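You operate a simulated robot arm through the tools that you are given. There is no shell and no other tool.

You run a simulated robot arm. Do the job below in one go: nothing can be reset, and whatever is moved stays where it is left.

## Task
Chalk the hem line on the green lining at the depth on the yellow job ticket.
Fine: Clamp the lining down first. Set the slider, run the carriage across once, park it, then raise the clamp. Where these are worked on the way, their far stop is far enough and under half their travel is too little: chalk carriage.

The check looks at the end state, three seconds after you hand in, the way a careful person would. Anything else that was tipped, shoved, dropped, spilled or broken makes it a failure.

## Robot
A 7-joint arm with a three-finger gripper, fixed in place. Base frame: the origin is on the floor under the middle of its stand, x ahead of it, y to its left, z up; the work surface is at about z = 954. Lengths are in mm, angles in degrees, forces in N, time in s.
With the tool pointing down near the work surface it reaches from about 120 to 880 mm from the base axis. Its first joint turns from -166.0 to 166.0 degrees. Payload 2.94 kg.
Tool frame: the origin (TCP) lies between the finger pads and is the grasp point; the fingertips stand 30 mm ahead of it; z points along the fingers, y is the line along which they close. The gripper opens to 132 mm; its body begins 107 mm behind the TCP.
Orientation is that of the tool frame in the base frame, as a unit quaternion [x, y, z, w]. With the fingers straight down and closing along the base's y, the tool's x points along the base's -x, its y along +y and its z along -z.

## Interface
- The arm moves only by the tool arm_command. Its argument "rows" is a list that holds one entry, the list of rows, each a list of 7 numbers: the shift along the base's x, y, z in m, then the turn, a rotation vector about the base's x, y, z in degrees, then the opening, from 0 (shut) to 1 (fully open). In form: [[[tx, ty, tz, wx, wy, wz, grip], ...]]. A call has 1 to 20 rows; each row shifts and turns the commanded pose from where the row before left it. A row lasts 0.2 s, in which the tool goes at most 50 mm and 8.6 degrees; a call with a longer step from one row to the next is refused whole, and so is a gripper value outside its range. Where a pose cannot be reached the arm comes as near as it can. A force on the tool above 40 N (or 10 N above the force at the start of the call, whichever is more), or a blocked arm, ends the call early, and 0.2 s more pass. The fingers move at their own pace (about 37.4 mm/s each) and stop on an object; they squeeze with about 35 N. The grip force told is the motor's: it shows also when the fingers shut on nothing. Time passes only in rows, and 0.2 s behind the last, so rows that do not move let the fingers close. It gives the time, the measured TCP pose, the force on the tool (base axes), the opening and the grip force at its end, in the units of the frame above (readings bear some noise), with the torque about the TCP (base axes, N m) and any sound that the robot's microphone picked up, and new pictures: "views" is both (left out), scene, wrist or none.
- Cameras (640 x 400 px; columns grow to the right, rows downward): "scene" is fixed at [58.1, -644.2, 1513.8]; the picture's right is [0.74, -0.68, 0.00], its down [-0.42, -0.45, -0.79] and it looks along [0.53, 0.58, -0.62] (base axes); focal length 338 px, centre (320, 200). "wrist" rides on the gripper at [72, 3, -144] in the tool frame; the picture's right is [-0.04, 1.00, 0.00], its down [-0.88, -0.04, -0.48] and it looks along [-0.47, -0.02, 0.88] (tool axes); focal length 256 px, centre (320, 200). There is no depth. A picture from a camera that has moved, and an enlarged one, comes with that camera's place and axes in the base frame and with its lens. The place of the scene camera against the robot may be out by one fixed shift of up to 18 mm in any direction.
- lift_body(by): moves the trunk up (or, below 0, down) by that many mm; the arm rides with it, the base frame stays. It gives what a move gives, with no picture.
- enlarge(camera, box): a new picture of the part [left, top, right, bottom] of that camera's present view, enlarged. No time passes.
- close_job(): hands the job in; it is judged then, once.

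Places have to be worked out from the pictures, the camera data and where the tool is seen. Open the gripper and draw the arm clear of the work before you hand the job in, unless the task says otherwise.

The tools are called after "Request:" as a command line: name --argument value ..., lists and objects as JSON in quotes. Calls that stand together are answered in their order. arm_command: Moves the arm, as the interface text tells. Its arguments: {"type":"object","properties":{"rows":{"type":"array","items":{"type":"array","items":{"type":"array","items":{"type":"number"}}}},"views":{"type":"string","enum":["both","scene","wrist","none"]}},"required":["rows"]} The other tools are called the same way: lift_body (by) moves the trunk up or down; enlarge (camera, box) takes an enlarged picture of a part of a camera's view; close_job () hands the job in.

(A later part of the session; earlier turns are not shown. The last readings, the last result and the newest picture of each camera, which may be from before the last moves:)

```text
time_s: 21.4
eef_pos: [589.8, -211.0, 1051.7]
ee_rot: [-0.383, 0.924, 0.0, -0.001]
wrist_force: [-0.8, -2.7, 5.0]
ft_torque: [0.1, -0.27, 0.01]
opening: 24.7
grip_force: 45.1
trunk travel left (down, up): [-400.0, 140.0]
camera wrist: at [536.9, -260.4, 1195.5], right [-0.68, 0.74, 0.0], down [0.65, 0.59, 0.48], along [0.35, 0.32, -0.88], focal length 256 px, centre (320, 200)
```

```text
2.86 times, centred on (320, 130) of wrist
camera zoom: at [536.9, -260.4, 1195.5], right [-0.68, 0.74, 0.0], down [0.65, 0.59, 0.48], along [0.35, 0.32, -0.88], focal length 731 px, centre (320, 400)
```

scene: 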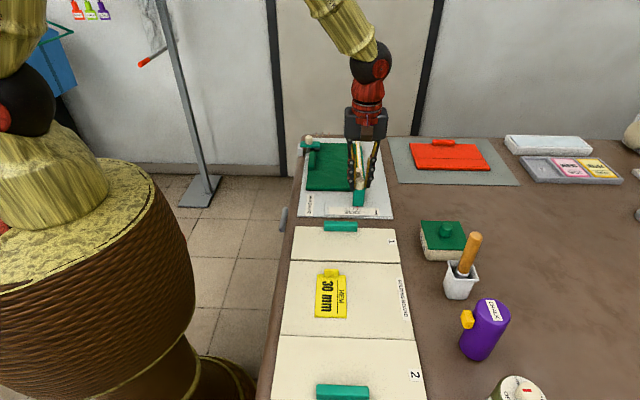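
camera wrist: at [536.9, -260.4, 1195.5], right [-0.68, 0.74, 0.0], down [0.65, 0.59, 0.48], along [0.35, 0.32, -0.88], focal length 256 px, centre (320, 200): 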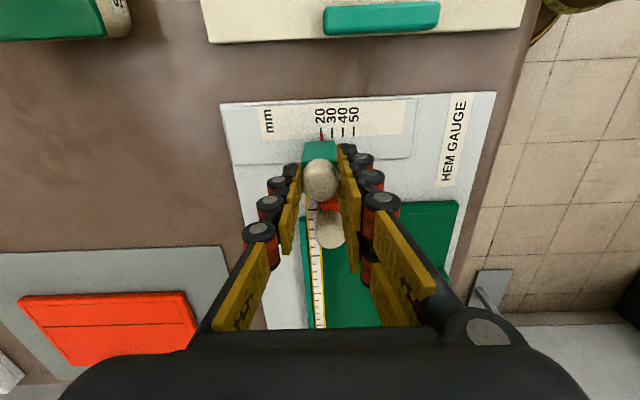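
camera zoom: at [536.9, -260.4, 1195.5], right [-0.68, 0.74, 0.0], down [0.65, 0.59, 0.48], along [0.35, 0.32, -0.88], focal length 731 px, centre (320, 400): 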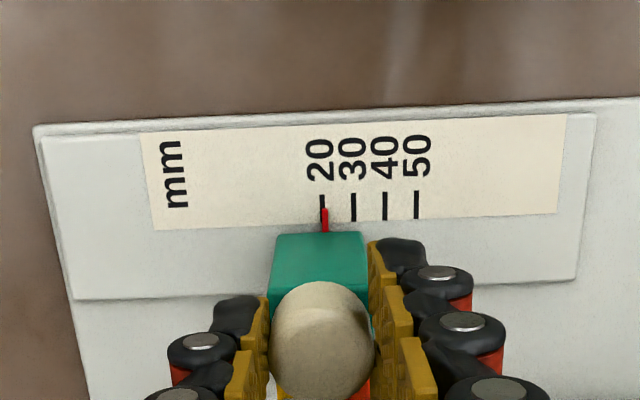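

The pointer reads about 20.7 and the rail moves with the slider. I'll move 9.3 mm more.

Request:
arm_command --rows '[[[-0.0033, 0.0033, 0, 0, 0, 0, 0], [-0.0033, 0.0033, 0, 0, 0, 0, 0], [0, 0, 0, 0, 0, 0, 0], [0, 0, 0, 0, 0, 0, 0]]]' --views "both"

Request:
enlarge --camera "wrist" --box '[280, 90, 370, 150]'

Request:
enlarge --camera "scene" --box '[320, 185, 390, 225]'

```text
time_s: 22.4
eef_pos: [583.4, -204.2, 1051.7]
ee_rot: [-0.383, 0.924, -0.001, -0.001]
wrist_force: [1.5, 0.0, -0.9]
ft_torque: [0.24, -0.52, -0.03]
opening: 24.4
grip_force: 45.1
trunk travel left (down, up): [-400.0, 140.0]
camera wrist: at [530.5, -253.9, 1195.5], right [-0.68, 0.74, 0.0], down [0.65, 0.59, 0.48], along [0.35, 0.32, -0.88], focal length 256 px, centre (320, 200)
```

scene: 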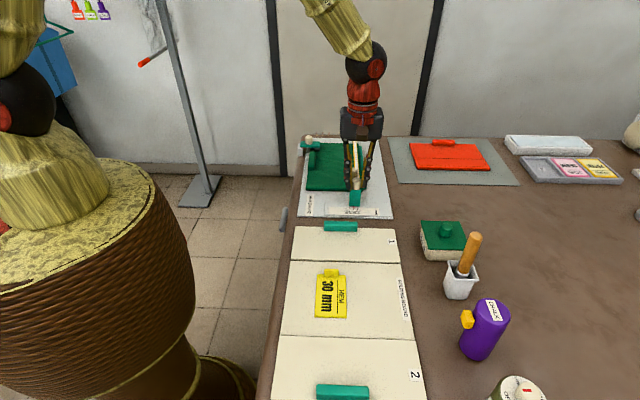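
wrist: 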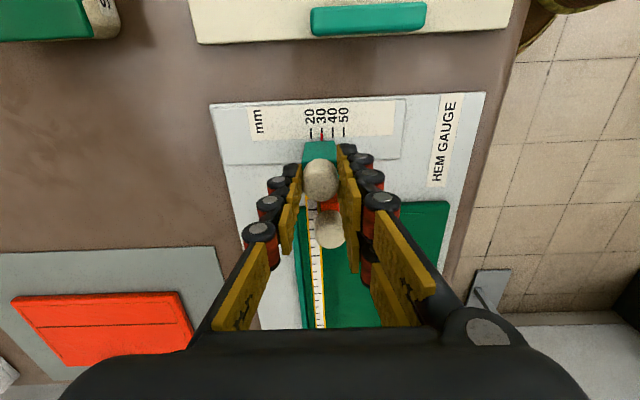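

```text
6.67 times, centred on (325, 120) of wrist
camera zoom: at [530.5, -253.9, 1195.5], right [-0.68, 0.74, 0.0], down [0.65, 0.59, 0.48], along [0.35, 0.32, -0.88], focal length 1707 px, centre (287, 733)
```

zoom: 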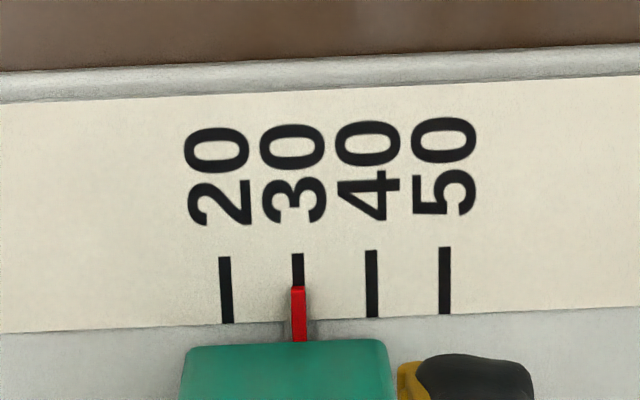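

```text
9.14 times, centred on (355, 205) of scene
camera zoom: at [58.1, -644.2, 1513.8], right [0.74, -0.68, 0.0], down [-0.42, -0.45, -0.79], along [0.53, 0.58, -0.62], focal length 3092 px, centre (0, 154)
```

zoom: 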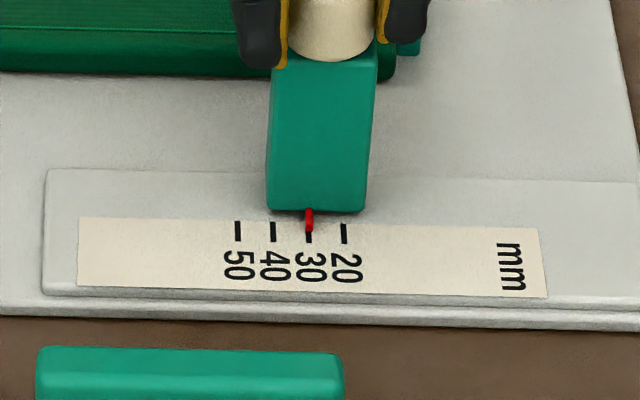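

The pointer sits right on 30. I'll open the fingers, rise, and look again to confirm the slider stayed put.

Request:
arm_command --rows '[[[0, 0, 0, 0, 0, 0, 0.25], [0, 0, 0, 0, 0, 0, 0.5], [0, 0, 0, 0, 0, 0, 0.5], [0, 0, 0, 0, 0, 0, 0.5], [0, 0, 0.02, 0, 0, 0, 0.5], [0, 0, 0.03, 0, 0, 0, 0.5], [0, 0, 0.02, 0, 0, 0, 0.5], [0, 0, 0, 0, 0, 0, 0.5]]]' --views "both"

Request:
enlarge --camera "wrist" --box '[200, 60, 440, 260]'

Request:
enlarge --camera "scene" --box '[320, 185, 390, 225]'

Request:
enlarge --camera "scene" --box '[300, 110, 420, 230]'

```text
time_s: 24.2
eef_pos: [583.4, -205.2, 1123.3]
ee_rot: [-0.382, 0.924, 0.0, 0.0]
wrist_force: [0.8, 0.0, -0.1]
ft_torque: [-0.02, 0.0, -0.03]
opening: 66.1
grip_force: 0.0
trunk travel left (down, up): [-400.0, 140.0]
camera wrist: at [530.2, -254.0, 1266.0], right [-0.68, 0.74, 0.0], down [0.65, 0.59, 0.48], along [0.35, 0.32, -0.88], focal length 256 px, centre (320, 200)
```

scene: 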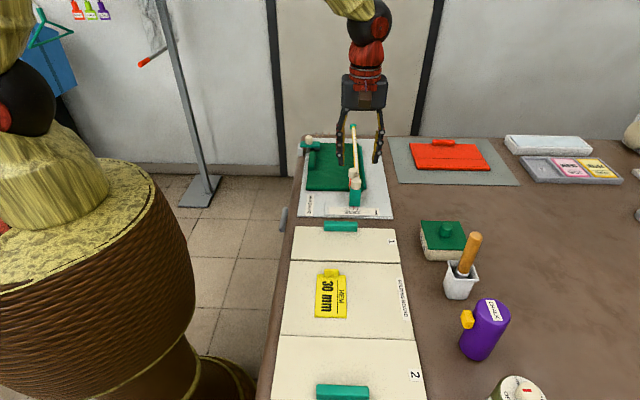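
wrist: 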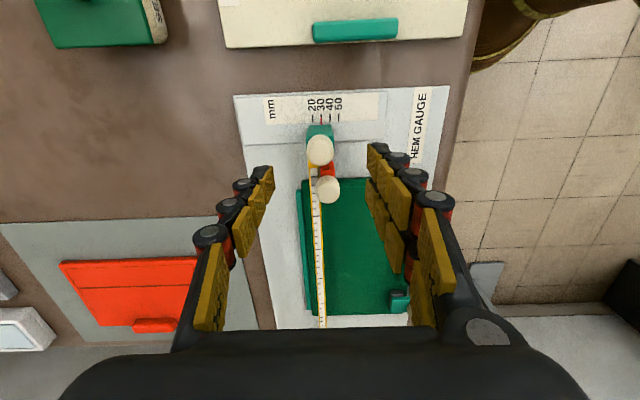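

```text
2.00 times, centred on (320, 160) of wrist
camera zoom: at [530.2, -254.0, 1266.0], right [-0.68, 0.74, 0.0], down [0.65, 0.59, 0.48], along [0.35, 0.32, -0.88], focal length 512 px, centre (320, 280)
```

zoom: 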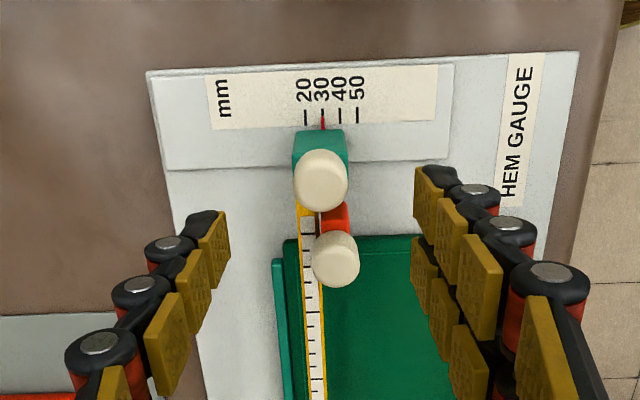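

```text
9.14 times, centred on (355, 205) of scene
camera zoom: at [58.1, -644.2, 1513.8], right [0.74, -0.68, 0.0], down [-0.42, -0.45, -0.79], along [0.53, 0.58, -0.62], focal length 3092 px, centre (0, 154)
```

zoom: 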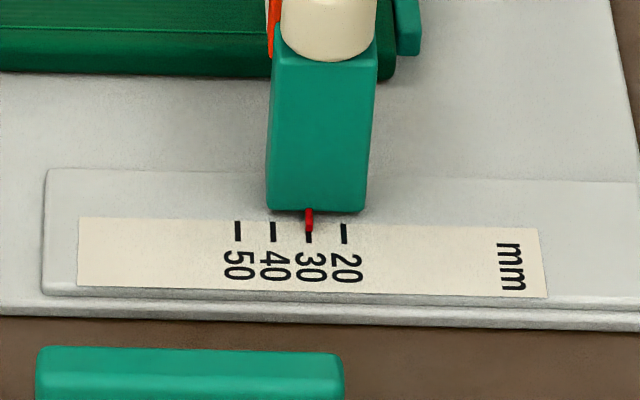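

```text
3.33 times, centred on (360, 170) of scene
camera zoom: at [58.1, -644.2, 1513.8], right [0.74, -0.68, 0.0], down [-0.42, -0.45, -0.79], along [0.53, 0.58, -0.62], focal length 1127 px, centre (187, 300)
```

zoom: 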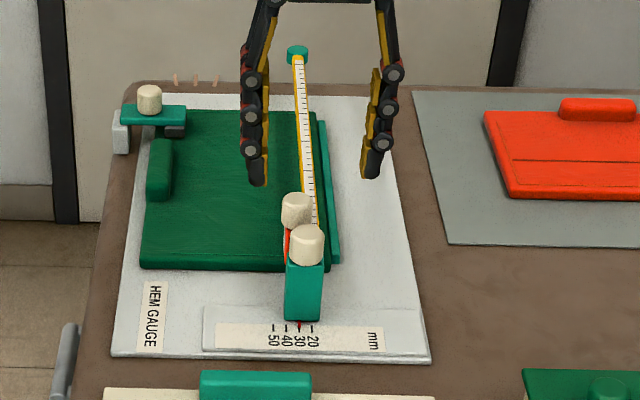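

The slider holds at 30. The carriage knob is about at (608,-172,1036); I'll go over it.

Request:
arm_command --rows '[[[0.0124, 0.0166, 0, 0, 0, 0, 0.5], [0.012, 0.0166, -0.01, 0, 0, 0, 0.5], [0, 0, -0.02, 0, 0, 0, 0.5], [0, 0, -0.02, 0, 0, 0, 0.5], [0, 0, 0, 0, 0, 0, 0.5]]]' --views "both"

Request:
enlarge --camera "wrist" --box '[240, 80, 400, 220]'

Request:
enlarge --camera "scene" --box '[310, 130, 400, 220]'

```text
time_s: 25.4
eef_pos: [607.5, -172.2, 1071.6]
ee_rot: [-0.382, 0.924, 0.0, 0.0]
wrist_force: [0.9, 0.5, -0.2]
ft_torque: [0.01, -0.01, 0.0]
opening: 66.1
grip_force: 0.1
trunk travel left (down, up): [-400.0, 140.0]
camera wrist: at [553.9, -221.0, 1215.7], right [-0.68, 0.74, 0.0], down [0.65, 0.59, 0.48], along [0.35, 0.32, -0.88], focal length 256 px, centre (320, 200)
```

scene: 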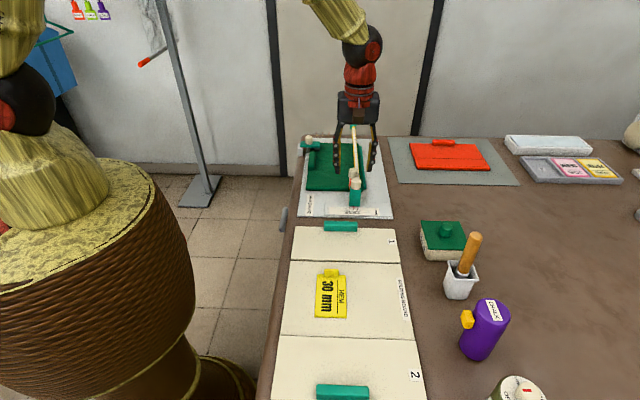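
wrist: 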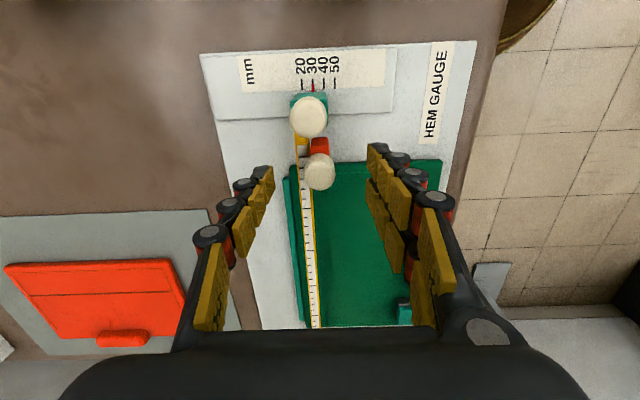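

```text
2.86 times, centred on (320, 150) of wrist
camera zoom: at [553.9, -221.0, 1215.7], right [-0.68, 0.74, 0.0], down [0.65, 0.59, 0.48], along [0.35, 0.32, -0.88], focal length 731 px, centre (320, 343)
```

zoom: 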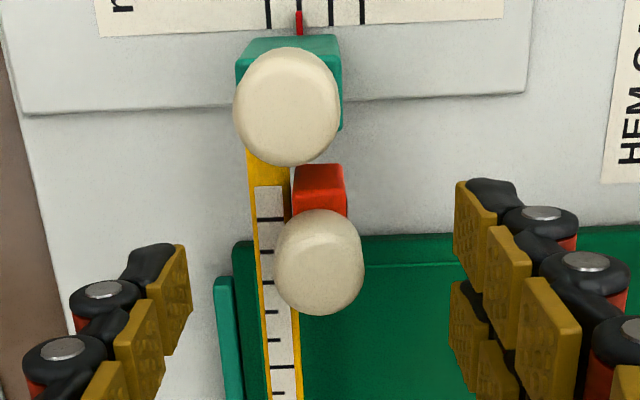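

```text
4.44 times, centred on (355, 175) of scene
camera zoom: at [58.1, -644.2, 1513.8], right [0.74, -0.68, 0.0], down [-0.42, -0.45, -0.79], along [0.53, 0.58, -0.62], focal length 1503 px, centre (164, 311)
```

zoom: 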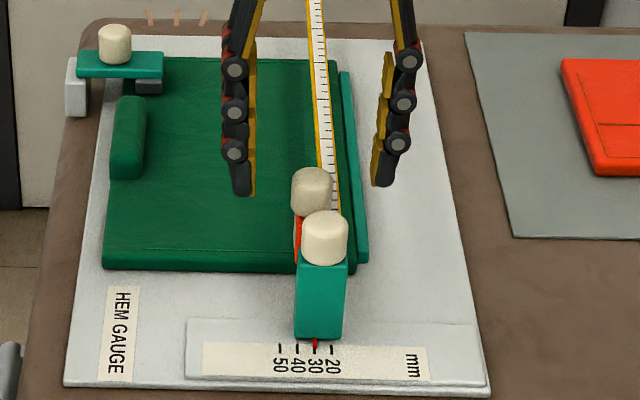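

The carriage knob is centred under the TCP. I'll lower 18 mm and close on it, then check the pointer has not shifted.

Request:
arm_command --rows '[[[0, 0, -0.01, 0, 0, 0, 0.5], [0, 0, -0.008, 0, 0, 0, 0.5], [0, 0, 0, 0, 0, 0, 0.3], [0, 0, 0, 0, 0, 0, 0.22], [0, 0, 0, 0, 0, 0, 0.15], [0, 0, 0, 0, 0, 0, 0.0], [0, 0, 0, 0, 0, 0, 0.0]]]' --views "both"

Request:
enlarge --camera "wrist" --box '[280, 50, 370, 110]'

Request:
enlarge --camera "scene" --box '[320, 185, 390, 225]'

```text
time_s: 27.0
eef_pos: [608.7, -171.5, 1055.3]
ee_rot: [-0.383, 0.924, 0.0, 0.001]
wrist_force: [0.9, -0.7, -0.6]
ft_torque: [0.06, -0.21, 0.14]
opening: 22.6
grip_force: 28.2
trunk travel left (down, up): [-400.0, 140.0]
camera wrist: at [554.4, -220.6, 1197.7], right [-0.68, 0.74, 0.0], down [0.65, 0.59, 0.48], along [0.35, 0.32, -0.88], focal length 256 px, centre (320, 200)
```

scene: 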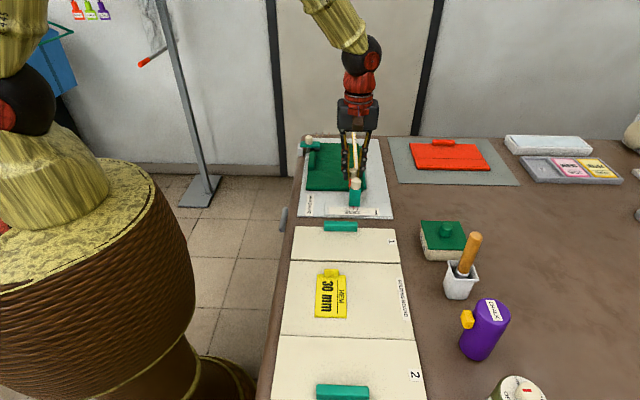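
wrist: 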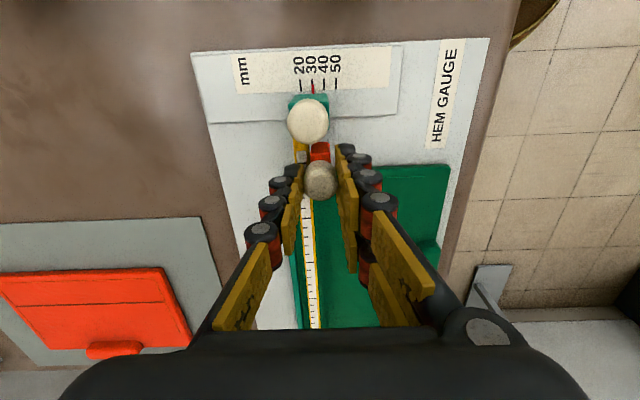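

```text
6.67 times, centred on (325, 80) of wrist
camera zoom: at [554.4, -220.6, 1197.7], right [-0.68, 0.74, 0.0], down [0.65, 0.59, 0.48], along [0.35, 0.32, -0.88], focal length 1707 px, centre (287, 1000)
```

zoom: 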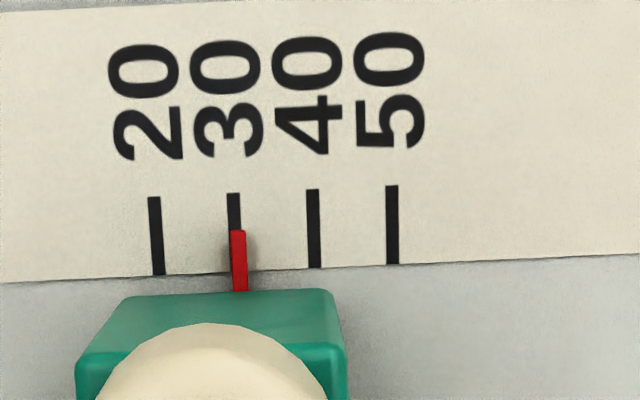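

```text
9.14 times, centred on (355, 205) of scene
camera zoom: at [58.1, -644.2, 1513.8], right [0.74, -0.68, 0.0], down [-0.42, -0.45, -0.79], along [0.53, 0.58, -0.62], focal length 3092 px, centre (0, 154)
```

zoom: 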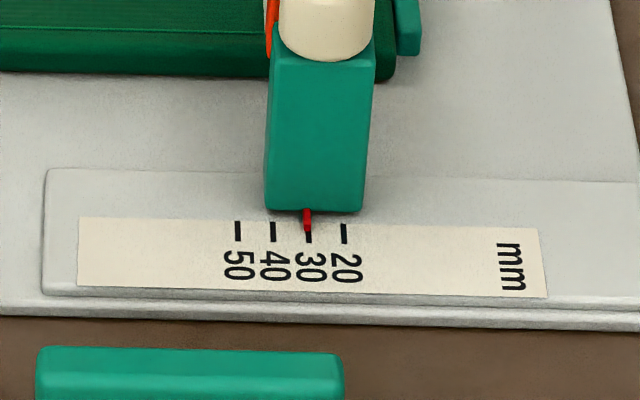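

The carriage is gripped and the pointer still reads about 30.3. I'll run the carriage 60 mm along the rail (about 44.5° from x) and check the pointer for drift.

Request:
arm_command --rows '[[[0.0038, 0.0033, 0, 0, 0, 0, 0], [0.0071, 0.007, 0, 0, 0, 0, 0], [0.0071, 0.007, 0, 0, 0, 0, 0], [0.0071, 0.007, 0, 0, 0, 0, 0], [0.0071, 0.007, 0, 0, 0, 0, 0], [0.0071, 0.007, 0, 0, 0, 0, 0], [0.0036, 0.0035, 0, 0, 0, 0, 0], [0, 0, 0, 0, 0, 0, 0]]]' --views "both"

Request:
enlarge --camera "scene" --box '[320, 185, 390, 225]'

Request:
enlarge --camera "scene" --box '[300, 110, 420, 230]'

Request:
enlarge --camera "wrist" --box '[220, 20, 420, 200]'

```text
time_s: 28.8
eef_pos: [651.0, -130.3, 1053.3]
ee_rot: [-0.383, 0.924, 0.0, 0.001]
wrist_force: [-0.6, 1.0, 2.1]
ft_torque: [-0.17, 0.2, 0.02]
opening: 22.3
grip_force: 44.9
trunk travel left (down, up): [-400.0, 140.0]
camera wrist: at [597.9, -179.1, 1197.6], right [-0.68, 0.74, 0.0], down [0.65, 0.59, 0.48], along [0.35, 0.32, -0.88], focal length 256 px, centre (320, 200)
```

scene: 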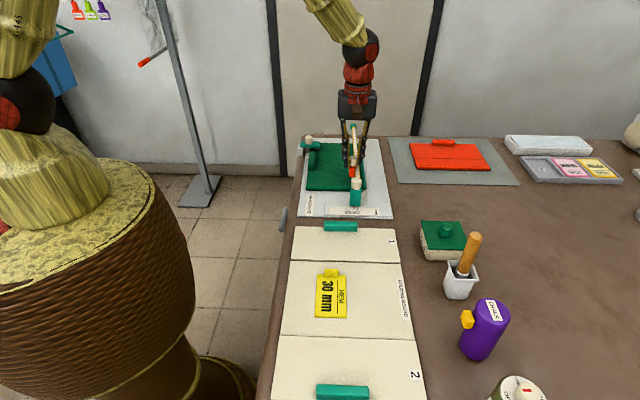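
wrist: 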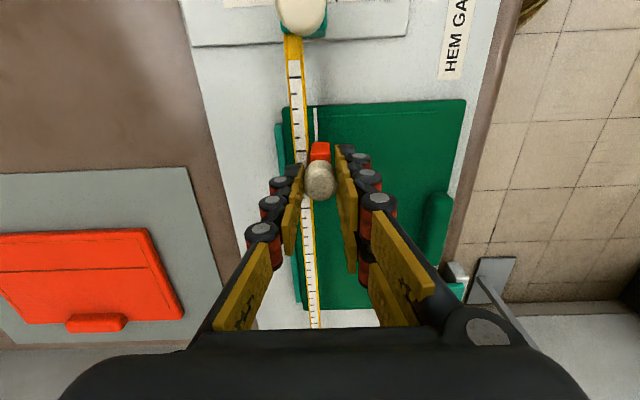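

```text
9.14 times, centred on (355, 205) of scene
camera zoom: at [58.1, -644.2, 1513.8], right [0.74, -0.68, 0.0], down [-0.42, -0.45, -0.79], along [0.53, 0.58, -0.62], focal length 3092 px, centre (0, 154)
```

zoom: 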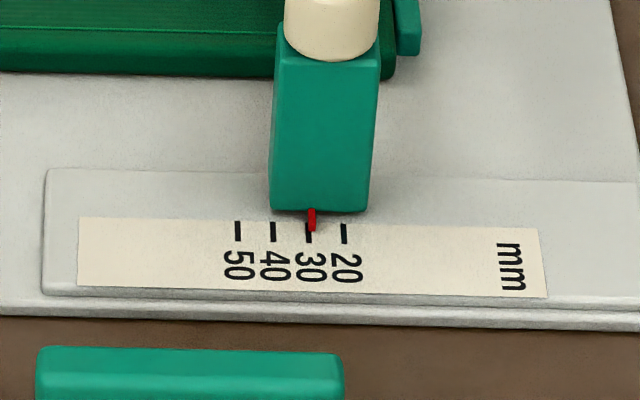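

```text
3.33 times, centred on (360, 170) of scene
camera zoom: at [58.1, -644.2, 1513.8], right [0.74, -0.68, 0.0], down [-0.42, -0.45, -0.79], along [0.53, 0.58, -0.62], focal length 1127 px, centre (187, 300)
```

zoom: 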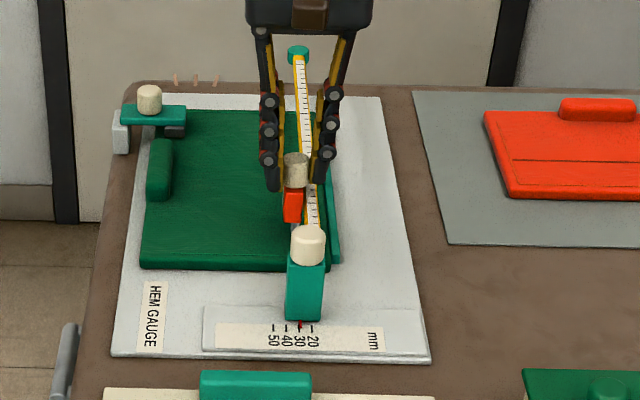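

```text
2.22 times, centred on (320, 110) of wrist
camera zoom: at [597.9, -179.1, 1197.6], right [-0.68, 0.74, 0.0], down [0.65, 0.59, 0.48], along [0.35, 0.32, -0.88], focal length 569 px, centre (320, 400)
```

zoom: 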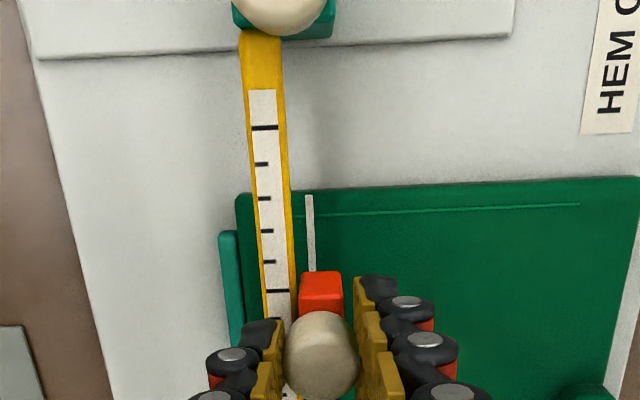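

A chalk line is appearing, but the pointer has drifted to about 29.1. I'll nudge the grip back 0.9 mm towards 30 and continue another 60 mm at about 45.3°.

Request:
arm_command --rows '[[[-0.0006, 0.0006, 0, 0, 0, 0, 0], [0.0035, 0.0036, 0, 0, 0, 0, 0], [0.007, 0.00708, 0, 0, 0, 0, 0], [0.007, 0.00708, 0, 0, 0, 0, 0], [0.007, 0.00708, 0, 0, 0, 0, 0], [0.007, 0.00708, 0, 0, 0, 0, 0], [0.007, 0.00708, 0, 0, 0, 0, 0], [0.0035, 0.0036, 0, 0, 0, 0, 0], [0, 0, 0, 0, 0, 0, 0]]]' --views "scene"

Request:
enlarge --camera "scene" --box '[320, 185, 390, 225]'

Request:
enlarge --camera "scene" --box '[300, 110, 420, 230]'

```text
time_s: 30.8
eef_pos: [693.4, -86.8, 1052.5]
ee_rot: [-0.383, 0.924, 0.0, 0.0]
wrist_force: [-1.0, 0.8, 10.3]
ft_torque: [-0.14, 0.23, 0.03]
opening: 22.4
grip_force: 44.8
trunk travel left (down, up): [-400.0, 140.0]
```

scene: 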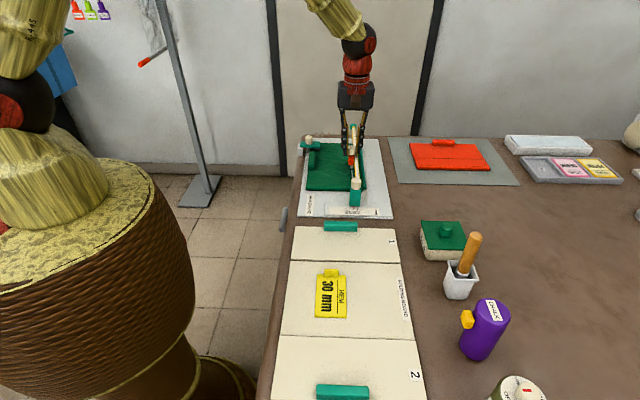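

```text
9.14 times, centred on (355, 205) of scene
camera zoom: at [58.1, -644.2, 1513.8], right [0.74, -0.68, 0.0], down [-0.42, -0.45, -0.79], along [0.53, 0.58, -0.62], focal length 3092 px, centre (0, 154)
```

zoom: 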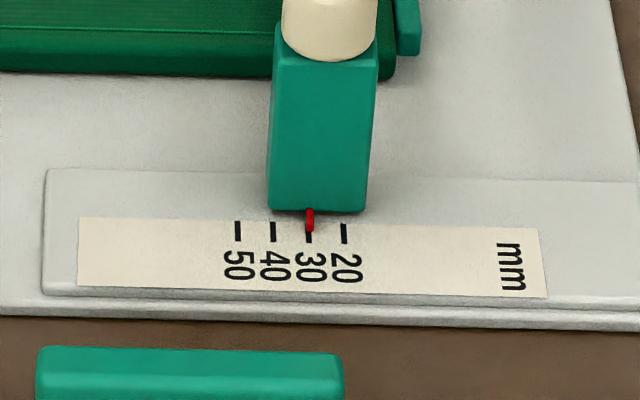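

```text
3.33 times, centred on (360, 170) of scene
camera zoom: at [58.1, -644.2, 1513.8], right [0.74, -0.68, 0.0], down [-0.42, -0.45, -0.79], along [0.53, 0.58, -0.62], focal length 1127 px, centre (187, 300)
```

zoom: 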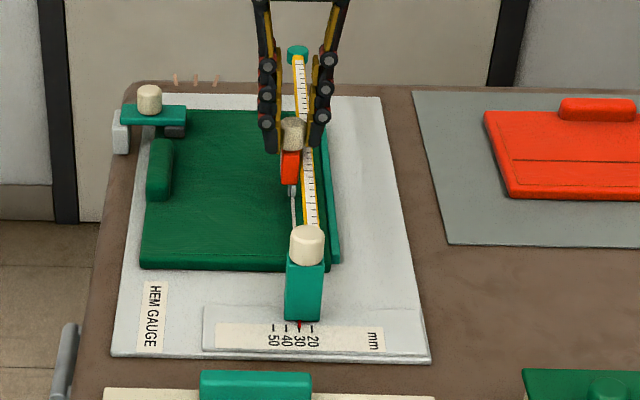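

The pointer is back to about 29.7. I'll continue 80 mm with a tiny correction and ease 1 mm up, since the tool was bearing down 10 N.

Request:
arm_command --rows '[[[0.0033, 0.0038, 0.001, 0, 0, 0, 0], [0.007, 0.0071, 0, 0, 0, 0, 0], [0.007, 0.0071, 0, 0, 0, 0, 0], [0.007, 0.0071, 0, 0, 0, 0, 0], [0.007, 0.0071, 0, 0, 0, 0, 0], [0.007, 0.0071, 0, 0, 0, 0, 0], [0.007, 0.0071, 0, 0, 0, 0, 0], [0.007, 0.0071, 0, 0, 0, 0, 0], [0.0035, 0.0035, 0, 0, 0, 0, 0], [0, 0, 0, 0, 0, 0, 0]]]' --views "both"

Request:
enlarge --camera "scene" --box '[320, 185, 390, 225]'

Request:
enlarge --camera "scene" --box '[300, 110, 420, 230]'

```text
time_s: 33.0
eef_pos: [748.8, -28.2, 1054.0]
ee_rot: [-0.383, 0.924, 0.0, -0.001]
wrist_force: [1.2, -0.6, -2.1]
ft_torque: [-0.17, 0.12, 0.01]
opening: 21.9
grip_force: 44.9
trunk travel left (down, up): [-400.0, 140.0]
camera wrist: at [695.1, -78.4, 1197.7], right [-0.68, 0.74, 0.0], down [0.65, 0.59, 0.47], along [0.35, 0.32, -0.88], focal length 256 px, centre (320, 200)
```

scene: 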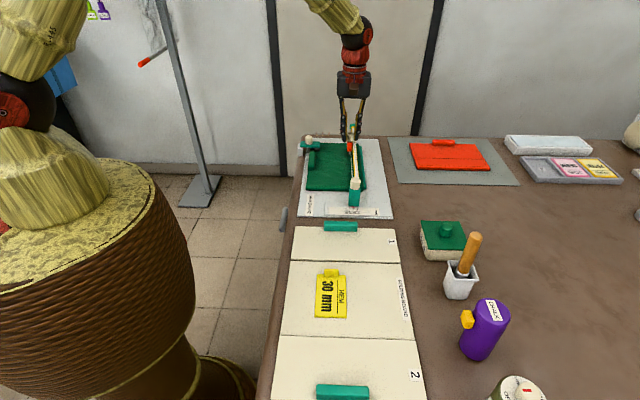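
wrist: 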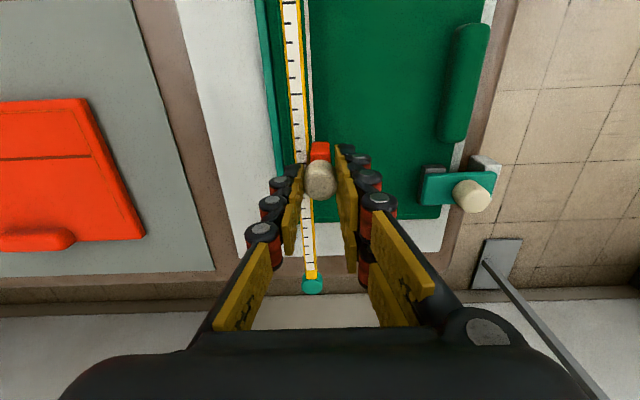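

```text
9.14 times, centred on (355, 205) of scene
camera zoom: at [58.1, -644.2, 1513.8], right [0.74, -0.68, 0.0], down [-0.42, -0.45, -0.79], along [0.53, 0.58, -0.62], focal length 3092 px, centre (0, 154)
```

zoom: 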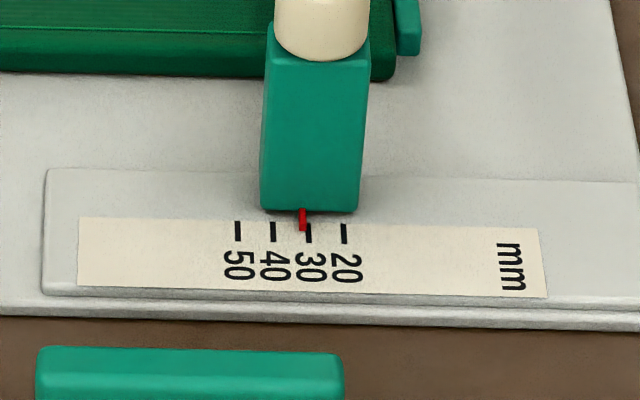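

```text
3.33 times, centred on (360, 170) of scene
camera zoom: at [58.1, -644.2, 1513.8], right [0.74, -0.68, 0.0], down [-0.42, -0.45, -0.79], along [0.53, 0.58, -0.62], focal length 1127 px, centre (187, 300)
```

zoom: 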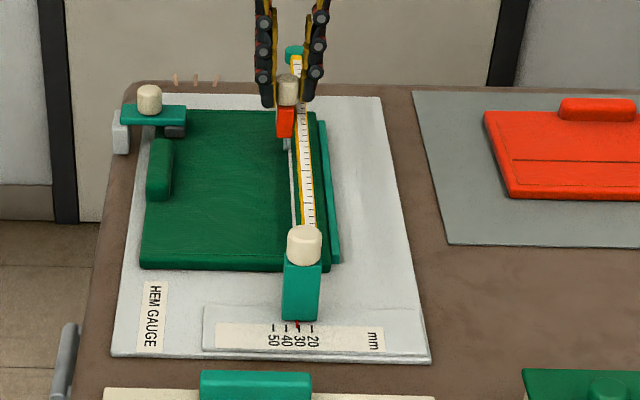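

The pointer drifted to about 31.7 on that stretch. From the measured poses, 30 corresponds to a cross position about 1.7 mm further right, so I'll correct that and continue in a shorter stretch.

Request:
arm_command --rows '[[[0.0012, -0.0012, 0, 0, 0, 0, 0], [0.003, 0.003, 0, 0, 0, 0, 0], [0.006, 0.006, 0, 0, 0, 0, 0], [0.006, 0.006, 0, 0, 0, 0, 0], [0.006, 0.006, 0, 0, 0, 0, 0], [0.003, 0.003, 0, 0, 0, 0, 0], [0, 0, 0, 0, 0, 0, 0]]]' --views "scene"

Request:
enlarge --camera "scene" --box '[320, 185, 390, 225]'

Request:
enlarge --camera "scene" --box '[310, 110, 390, 180]'

```text
time_s: 34.6
eef_pos: [775.5, -6.0, 1053.0]
ee_rot: [-0.383, 0.924, 0.0, 0.001]
wrist_force: [0.1, 0.3, -6.4]
ft_torque: [-0.25, 0.18, 0.05]
opening: 22.0
grip_force: 45.1
trunk travel left (down, up): [-400.0, 140.0]
```

scene: 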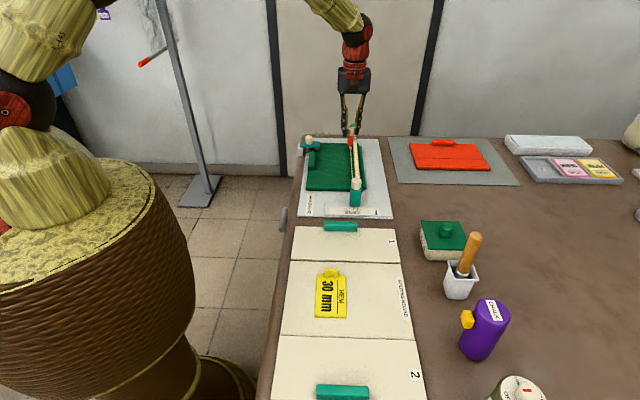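

```text
9.14 times, centred on (355, 205) of scene
camera zoom: at [58.1, -644.2, 1513.8], right [0.74, -0.68, 0.0], down [-0.42, -0.45, -0.79], along [0.53, 0.58, -0.62], focal length 3092 px, centre (0, 154)
```

zoom: 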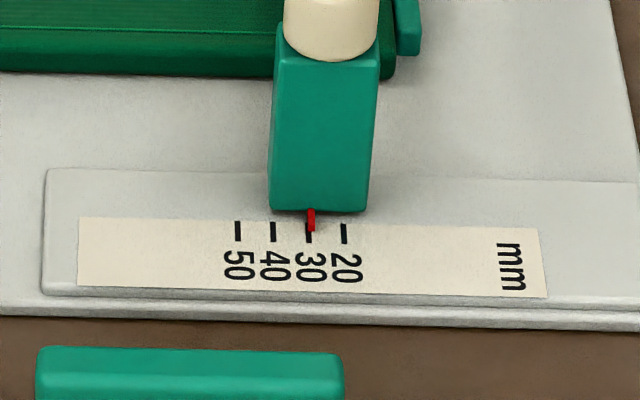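

```text
5.71 times, centred on (350, 145) of scene
camera zoom: at [58.1, -644.2, 1513.8], right [0.74, -0.68, 0.0], down [-0.42, -0.45, -0.79], along [0.53, 0.58, -0.62], focal length 1933 px, centre (149, 514)
```

zoom: 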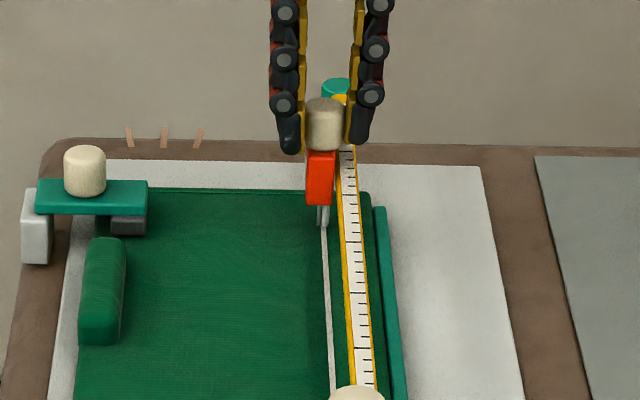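

The pointer reads about 29.2, and the chalk is nearing the lining's far edge. I'll trim 0.7 mm back and continue 30 mm toward the far stop.

Request:
arm_command --rows '[[[-0.0005, 0.0005, 0.001, 0, 0, 0, 0], [0.003, 0.003, 0, 0, 0, 0, 0], [0.006, 0.0061, 0, 0, 0, 0, 0], [0.006, 0.0061, 0, 0, 0, 0, 0], [0.004, 0.0041, 0, 0, 0, 0, 0], [0.002, 0.002, 0, 0, 0, 0, 0], [0, 0, 0, 0, 0, 0, 0]]]' --views "scene"

Request:
enlarge --camera "scene" --box '[320, 185, 390, 225]'

Request:
enlarge --camera "scene" --box '[310, 110, 390, 180]'

```text
time_s: 36.2
eef_pos: [794.0, 15.6, 1054.9]
ee_rot: [-0.383, 0.924, 0.001, -0.001]
wrist_force: [0.3, -1.9, -16.4]
ft_torque: [-0.14, -0.06, 0.0]
opening: 21.8
grip_force: 45.0
trunk travel left (down, up): [-400.0, 140.0]
```

scene: 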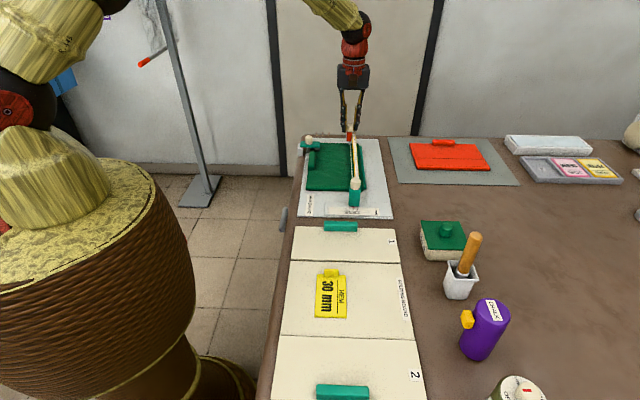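

```text
9.14 times, centred on (355, 205) of scene
camera zoom: at [58.1, -644.2, 1513.8], right [0.74, -0.68, 0.0], down [-0.42, -0.45, -0.79], along [0.53, 0.58, -0.62], focal length 3092 px, centre (0, 154)
```

zoom: 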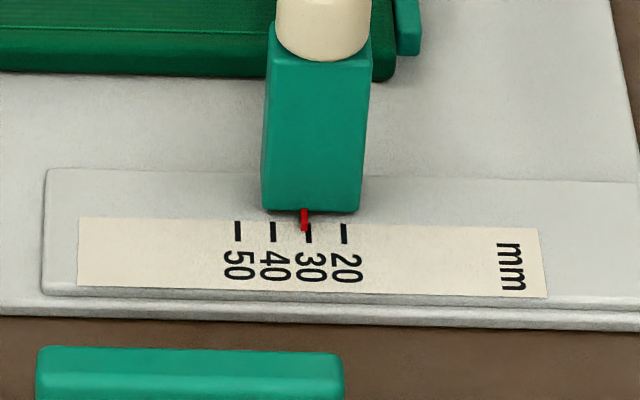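

```text
5.71 times, centred on (350, 145) of scene
camera zoom: at [58.1, -644.2, 1513.8], right [0.74, -0.68, 0.0], down [-0.42, -0.45, -0.79], along [0.53, 0.58, -0.62], focal length 1933 px, centre (149, 514)
```

zoom: 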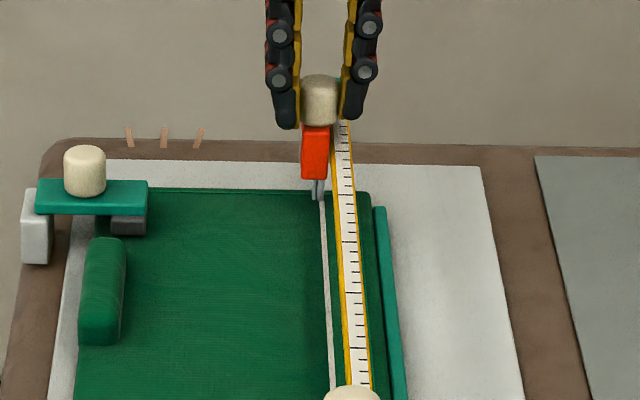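

The pointer is at about 31.1 and the tool is pulling up 16 N, so I'll ease down 1 mm, shift 0.8 mm right, and continue toward the stop.

Request:
arm_command --rows '[[[0.0005, -0.0005, -0.001, 0, 0, 0, 0], [0.003, 0.003, 0, 0, 0, 0, 0], [0.004, 0.004, 0, 0, 0, 0, 0], [0.004, 0.004, 0, 0, 0, 0, 0], [0.004, 0.004, 0, 0, 0, 0, 0], [0, 0, 0, 0, 0, 0, 0]]]' --views "scene"

Request:
enlarge --camera "scene" --box '[320, 185, 390, 225]'

Request:
enlarge --camera "scene" --box '[310, 110, 390, 180]'

```text
time_s: 37.6
eef_pos: [811.5, 30.5, 1053.4]
ee_rot: [-0.382, 0.924, 0.0, 0.0]
wrist_force: [0.0, -0.1, -5.0]
ft_torque: [-0.22, 0.1, 0.04]
opening: 22.3
grip_force: 44.9
trunk travel left (down, up): [-400.0, 140.0]
```

scene: 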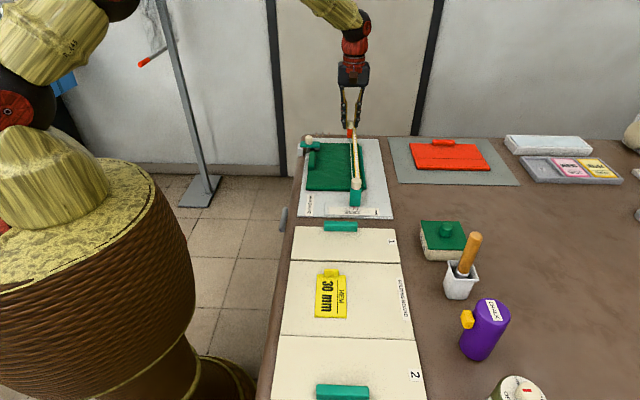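

```text
9.14 times, centred on (355, 205) of scene
camera zoom: at [58.1, -644.2, 1513.8], right [0.74, -0.68, 0.0], down [-0.42, -0.45, -0.79], along [0.53, 0.58, -0.62], focal length 3092 px, centre (0, 154)
```

zoom: 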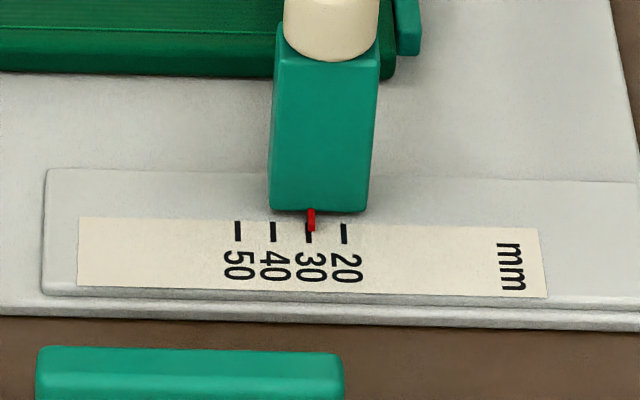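

```text
5.71 times, centred on (350, 145) of scene
camera zoom: at [58.1, -644.2, 1513.8], right [0.74, -0.68, 0.0], down [-0.42, -0.45, -0.79], along [0.53, 0.58, -0.62], focal length 1933 px, centre (149, 514)
```

zoom: 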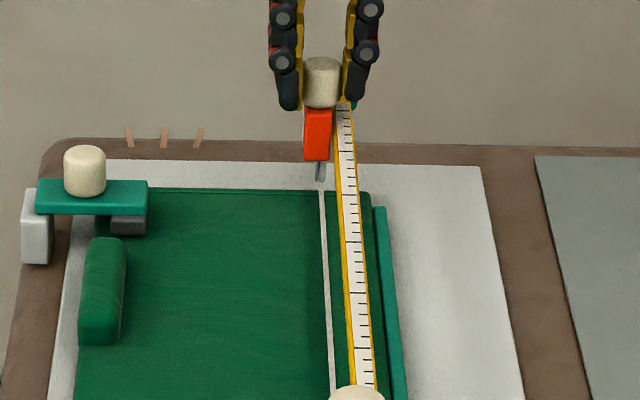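

The line now crosses the whole lining and the tip is past its far edge. I'll trim slightly and creep on to find the far stop.

Request:
arm_command --rows '[[[0.002, 0.0026, 0, 0, 0, 0, 0], [0.003, 0.003, 0, 0, 0, 0, 0], [0.003, 0.003, 0, 0, 0, 0, 0], [0.003, 0.003, 0, 0, 0, 0, 0], [0.002, 0.002, 0, 0, 0, 0, 0], [0, 0, 0, 0, 0, 0, 0]]]' --views "both"

Request:
enlarge --camera "scene" --box '[320, 185, 390, 225]'

Request:
enlarge --camera "wrist" --box '[240, 100, 420, 320]'

```text
time_s: 39.0
eef_pos: [823.4, 44.4, 1054.3]
ee_rot: [-0.383, 0.924, 0.0, 0.001]
wrist_force: [0.3, -0.4, -1.5]
ft_torque: [-0.31, 0.2, 0.05]
opening: 21.9
grip_force: 45.4
trunk travel left (down, up): [-400.0, 140.0]
camera wrist: at [769.9, -5.4, 1197.8], right [-0.68, 0.74, 0.0], down [0.65, 0.59, 0.48], along [0.35, 0.32, -0.88], focal length 256 px, centre (320, 200)
```

scene: 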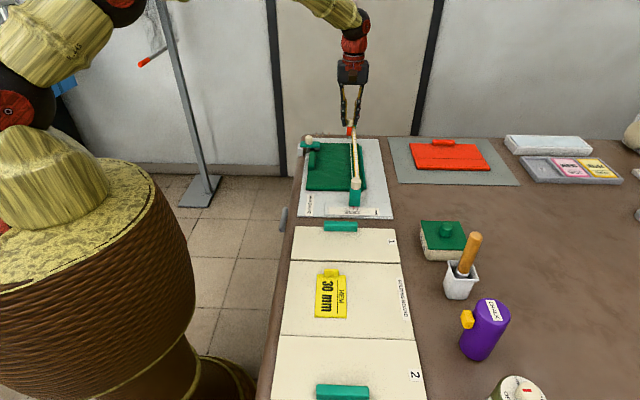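
wrist: 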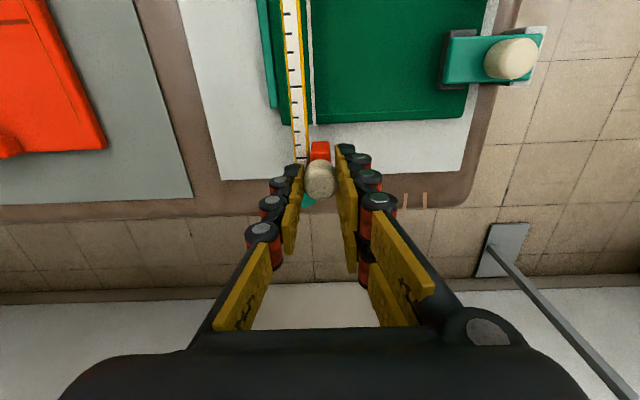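

```text
9.14 times, centred on (355, 205) of scene
camera zoom: at [58.1, -644.2, 1513.8], right [0.74, -0.68, 0.0], down [-0.42, -0.45, -0.79], along [0.53, 0.58, -0.62], focal length 3092 px, centre (0, 154)
```

zoom: 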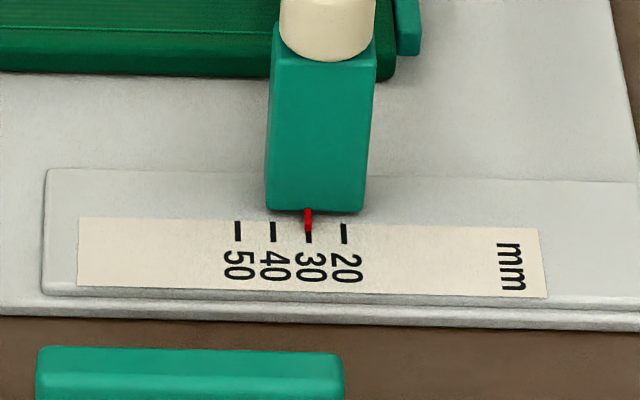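

```text
1.82 times, centred on (330, 210) of wrist
camera zoom: at [769.9, -5.4, 1197.8], right [-0.68, 0.74, 0.0], down [0.65, 0.59, 0.48], along [0.35, 0.32, -0.88], focal length 465 px, centre (302, 182)
```

zoom: 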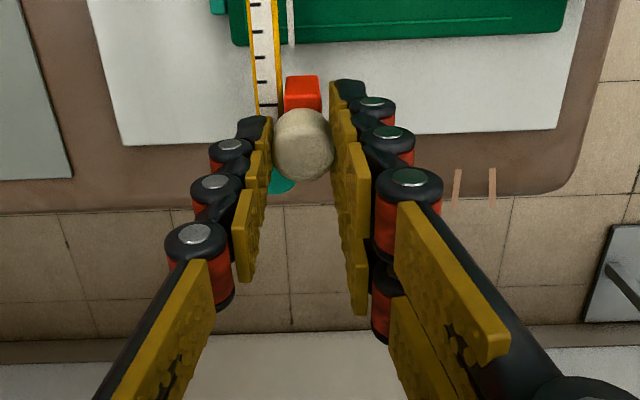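

The pointer is back on 30, and no stop has been met yet at about 305 mm of travel. I'll creep on up to 15 mm more.

Request:
arm_command --rows '[[[0.002, 0.002, 0, 0, 0, 0, 0], [0.002, 0.002, 0, 0, 0, 0, 0], [0.002, 0.002, 0, 0, 0, 0, 0], [0.002, 0.002, 0, 0, 0, 0, 0], [0.002, 0.002, 0, 0, 0, 0, 0], [0, 0, 0, 0, 0, 0, 0]]]' --views "wrist"

Request:
enlarge --camera "scene" --box '[320, 185, 390, 225]'

Request:
enlarge --camera "scene" --box '[310, 100, 390, 170]'

```text
time_s: 40.4
eef_pos: [828.7, 48.3, 1054.7]
ee_rot: [-0.382, 0.924, 0.001, -0.001]
wrist_force: [-23.0, -24.3, 0.7]
ft_torque: [-0.91, 0.8, 0.07]
opening: 22.1
grip_force: 45.0
trunk travel left (down, up): [-400.0, 140.0]
camera wrist: at [776.0, -0.1, 1198.0], right [-0.67, 0.74, 0.0], down [0.65, 0.59, 0.47], along [0.35, 0.32, -0.88], focal length 256 px, centre (320, 200)
```

wrist: 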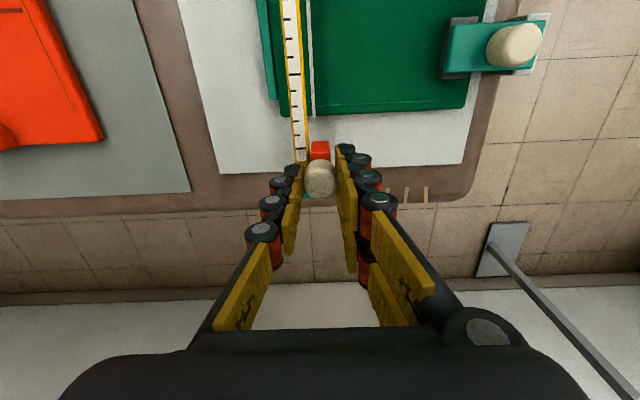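

```text
9.14 times, centred on (355, 205) of scene
camera zoom: at [58.1, -644.2, 1513.8], right [0.74, -0.68, 0.0], down [-0.42, -0.45, -0.79], along [0.53, 0.58, -0.62], focal length 3092 px, centre (0, 154)
```

zoom: 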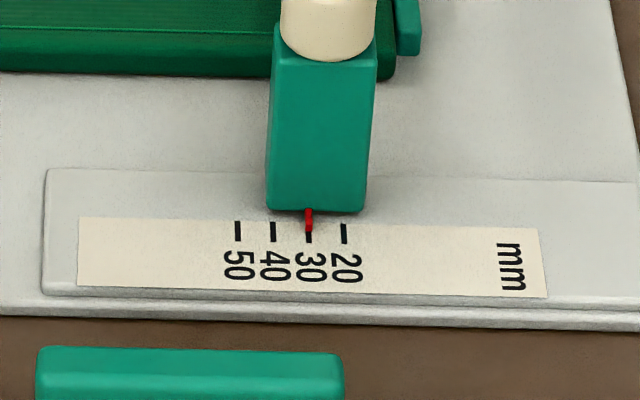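

```text
5.71 times, centred on (350, 135) of scene
camera zoom: at [58.1, -644.2, 1513.8], right [0.74, -0.68, 0.0], down [-0.42, -0.45, -0.79], along [0.53, 0.58, -0.62], focal length 1933 px, centre (149, 571)
```

zoom: 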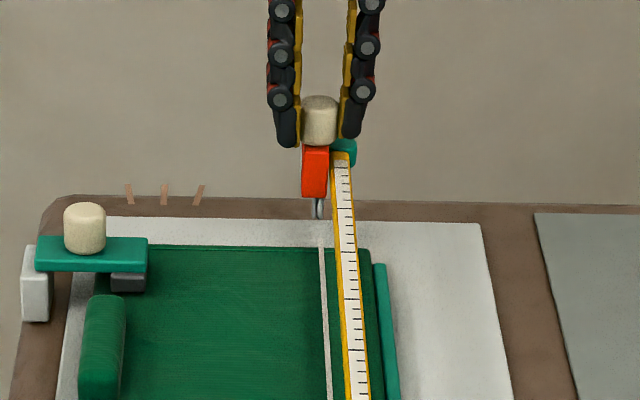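

The far stop is met (33 N along the rail) with the pointer on 30. Now I'll bring the carriage back toward its parking place at the start end, checking the pointer on the way.

Request:
arm_command --rows '[[[-0.004, -0.004, 0, 0, 0, 0, 0], [-0.005, -0.005, 0, 0, 0, 0, 0], [-0.007, -0.0071, 0, 0, 0, 0, 0], [-0.007, -0.0071, 0, 0, 0, 0, 0], [-0.007, -0.0071, 0, 0, 0, 0, 0], [-0.007, -0.0071, 0, 0, 0, 0, 0], [-0.007, -0.0071, 0, 0, 0, 0, 0], [-0.007, -0.0071, 0, 0, 0, 0, 0], [-0.007, -0.0071, 0, 0, 0, 0, 0], [0, 0, 0, 0, 0, 0, 0]]]' --views "scene"

Request:
enlarge --camera "scene" --box '[320, 185, 390, 225]'

Request:
enlarge --camera "scene" --box '[310, 110, 390, 180]'

```text
time_s: 42.6
eef_pos: [775.2, -5.0, 1053.9]
ee_rot: [-0.383, 0.924, 0.0, 0.0]
wrist_force: [-1.4, 1.0, -1.0]
ft_torque: [-0.11, 0.11, 0.07]
opening: 22.0
grip_force: 45.0
trunk travel left (down, up): [-400.0, 140.0]
```

scene: 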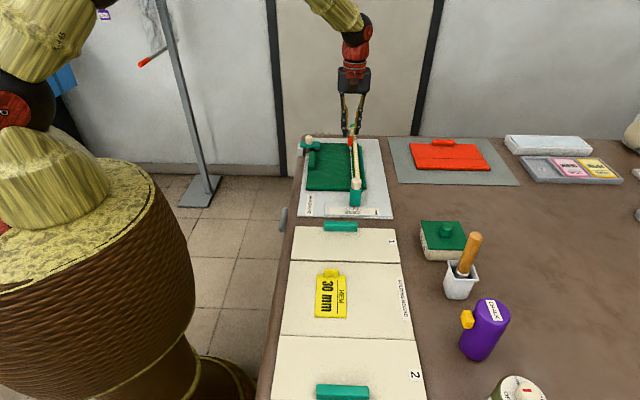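

```text
9.14 times, centred on (355, 205) of scene
camera zoom: at [58.1, -644.2, 1513.8], right [0.74, -0.68, 0.0], down [-0.42, -0.45, -0.79], along [0.53, 0.58, -0.62], focal length 3092 px, centre (0, 154)
```

zoom: 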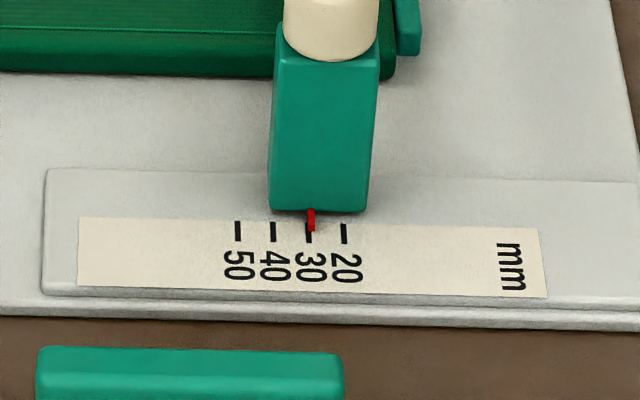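

```text
5.71 times, centred on (350, 145) of scene
camera zoom: at [58.1, -644.2, 1513.8], right [0.74, -0.68, 0.0], down [-0.42, -0.45, -0.79], along [0.53, 0.58, -0.62], focal length 1933 px, centre (149, 514)
```

zoom: 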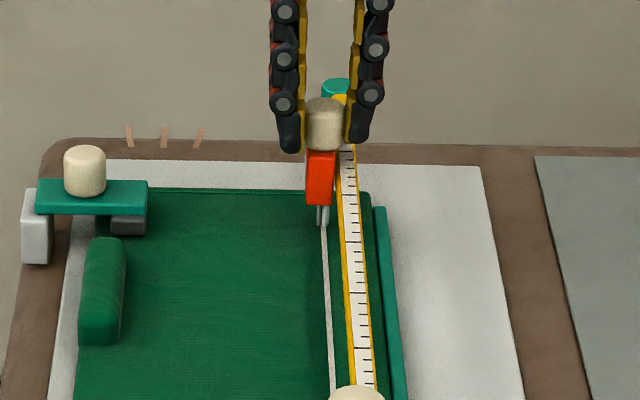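

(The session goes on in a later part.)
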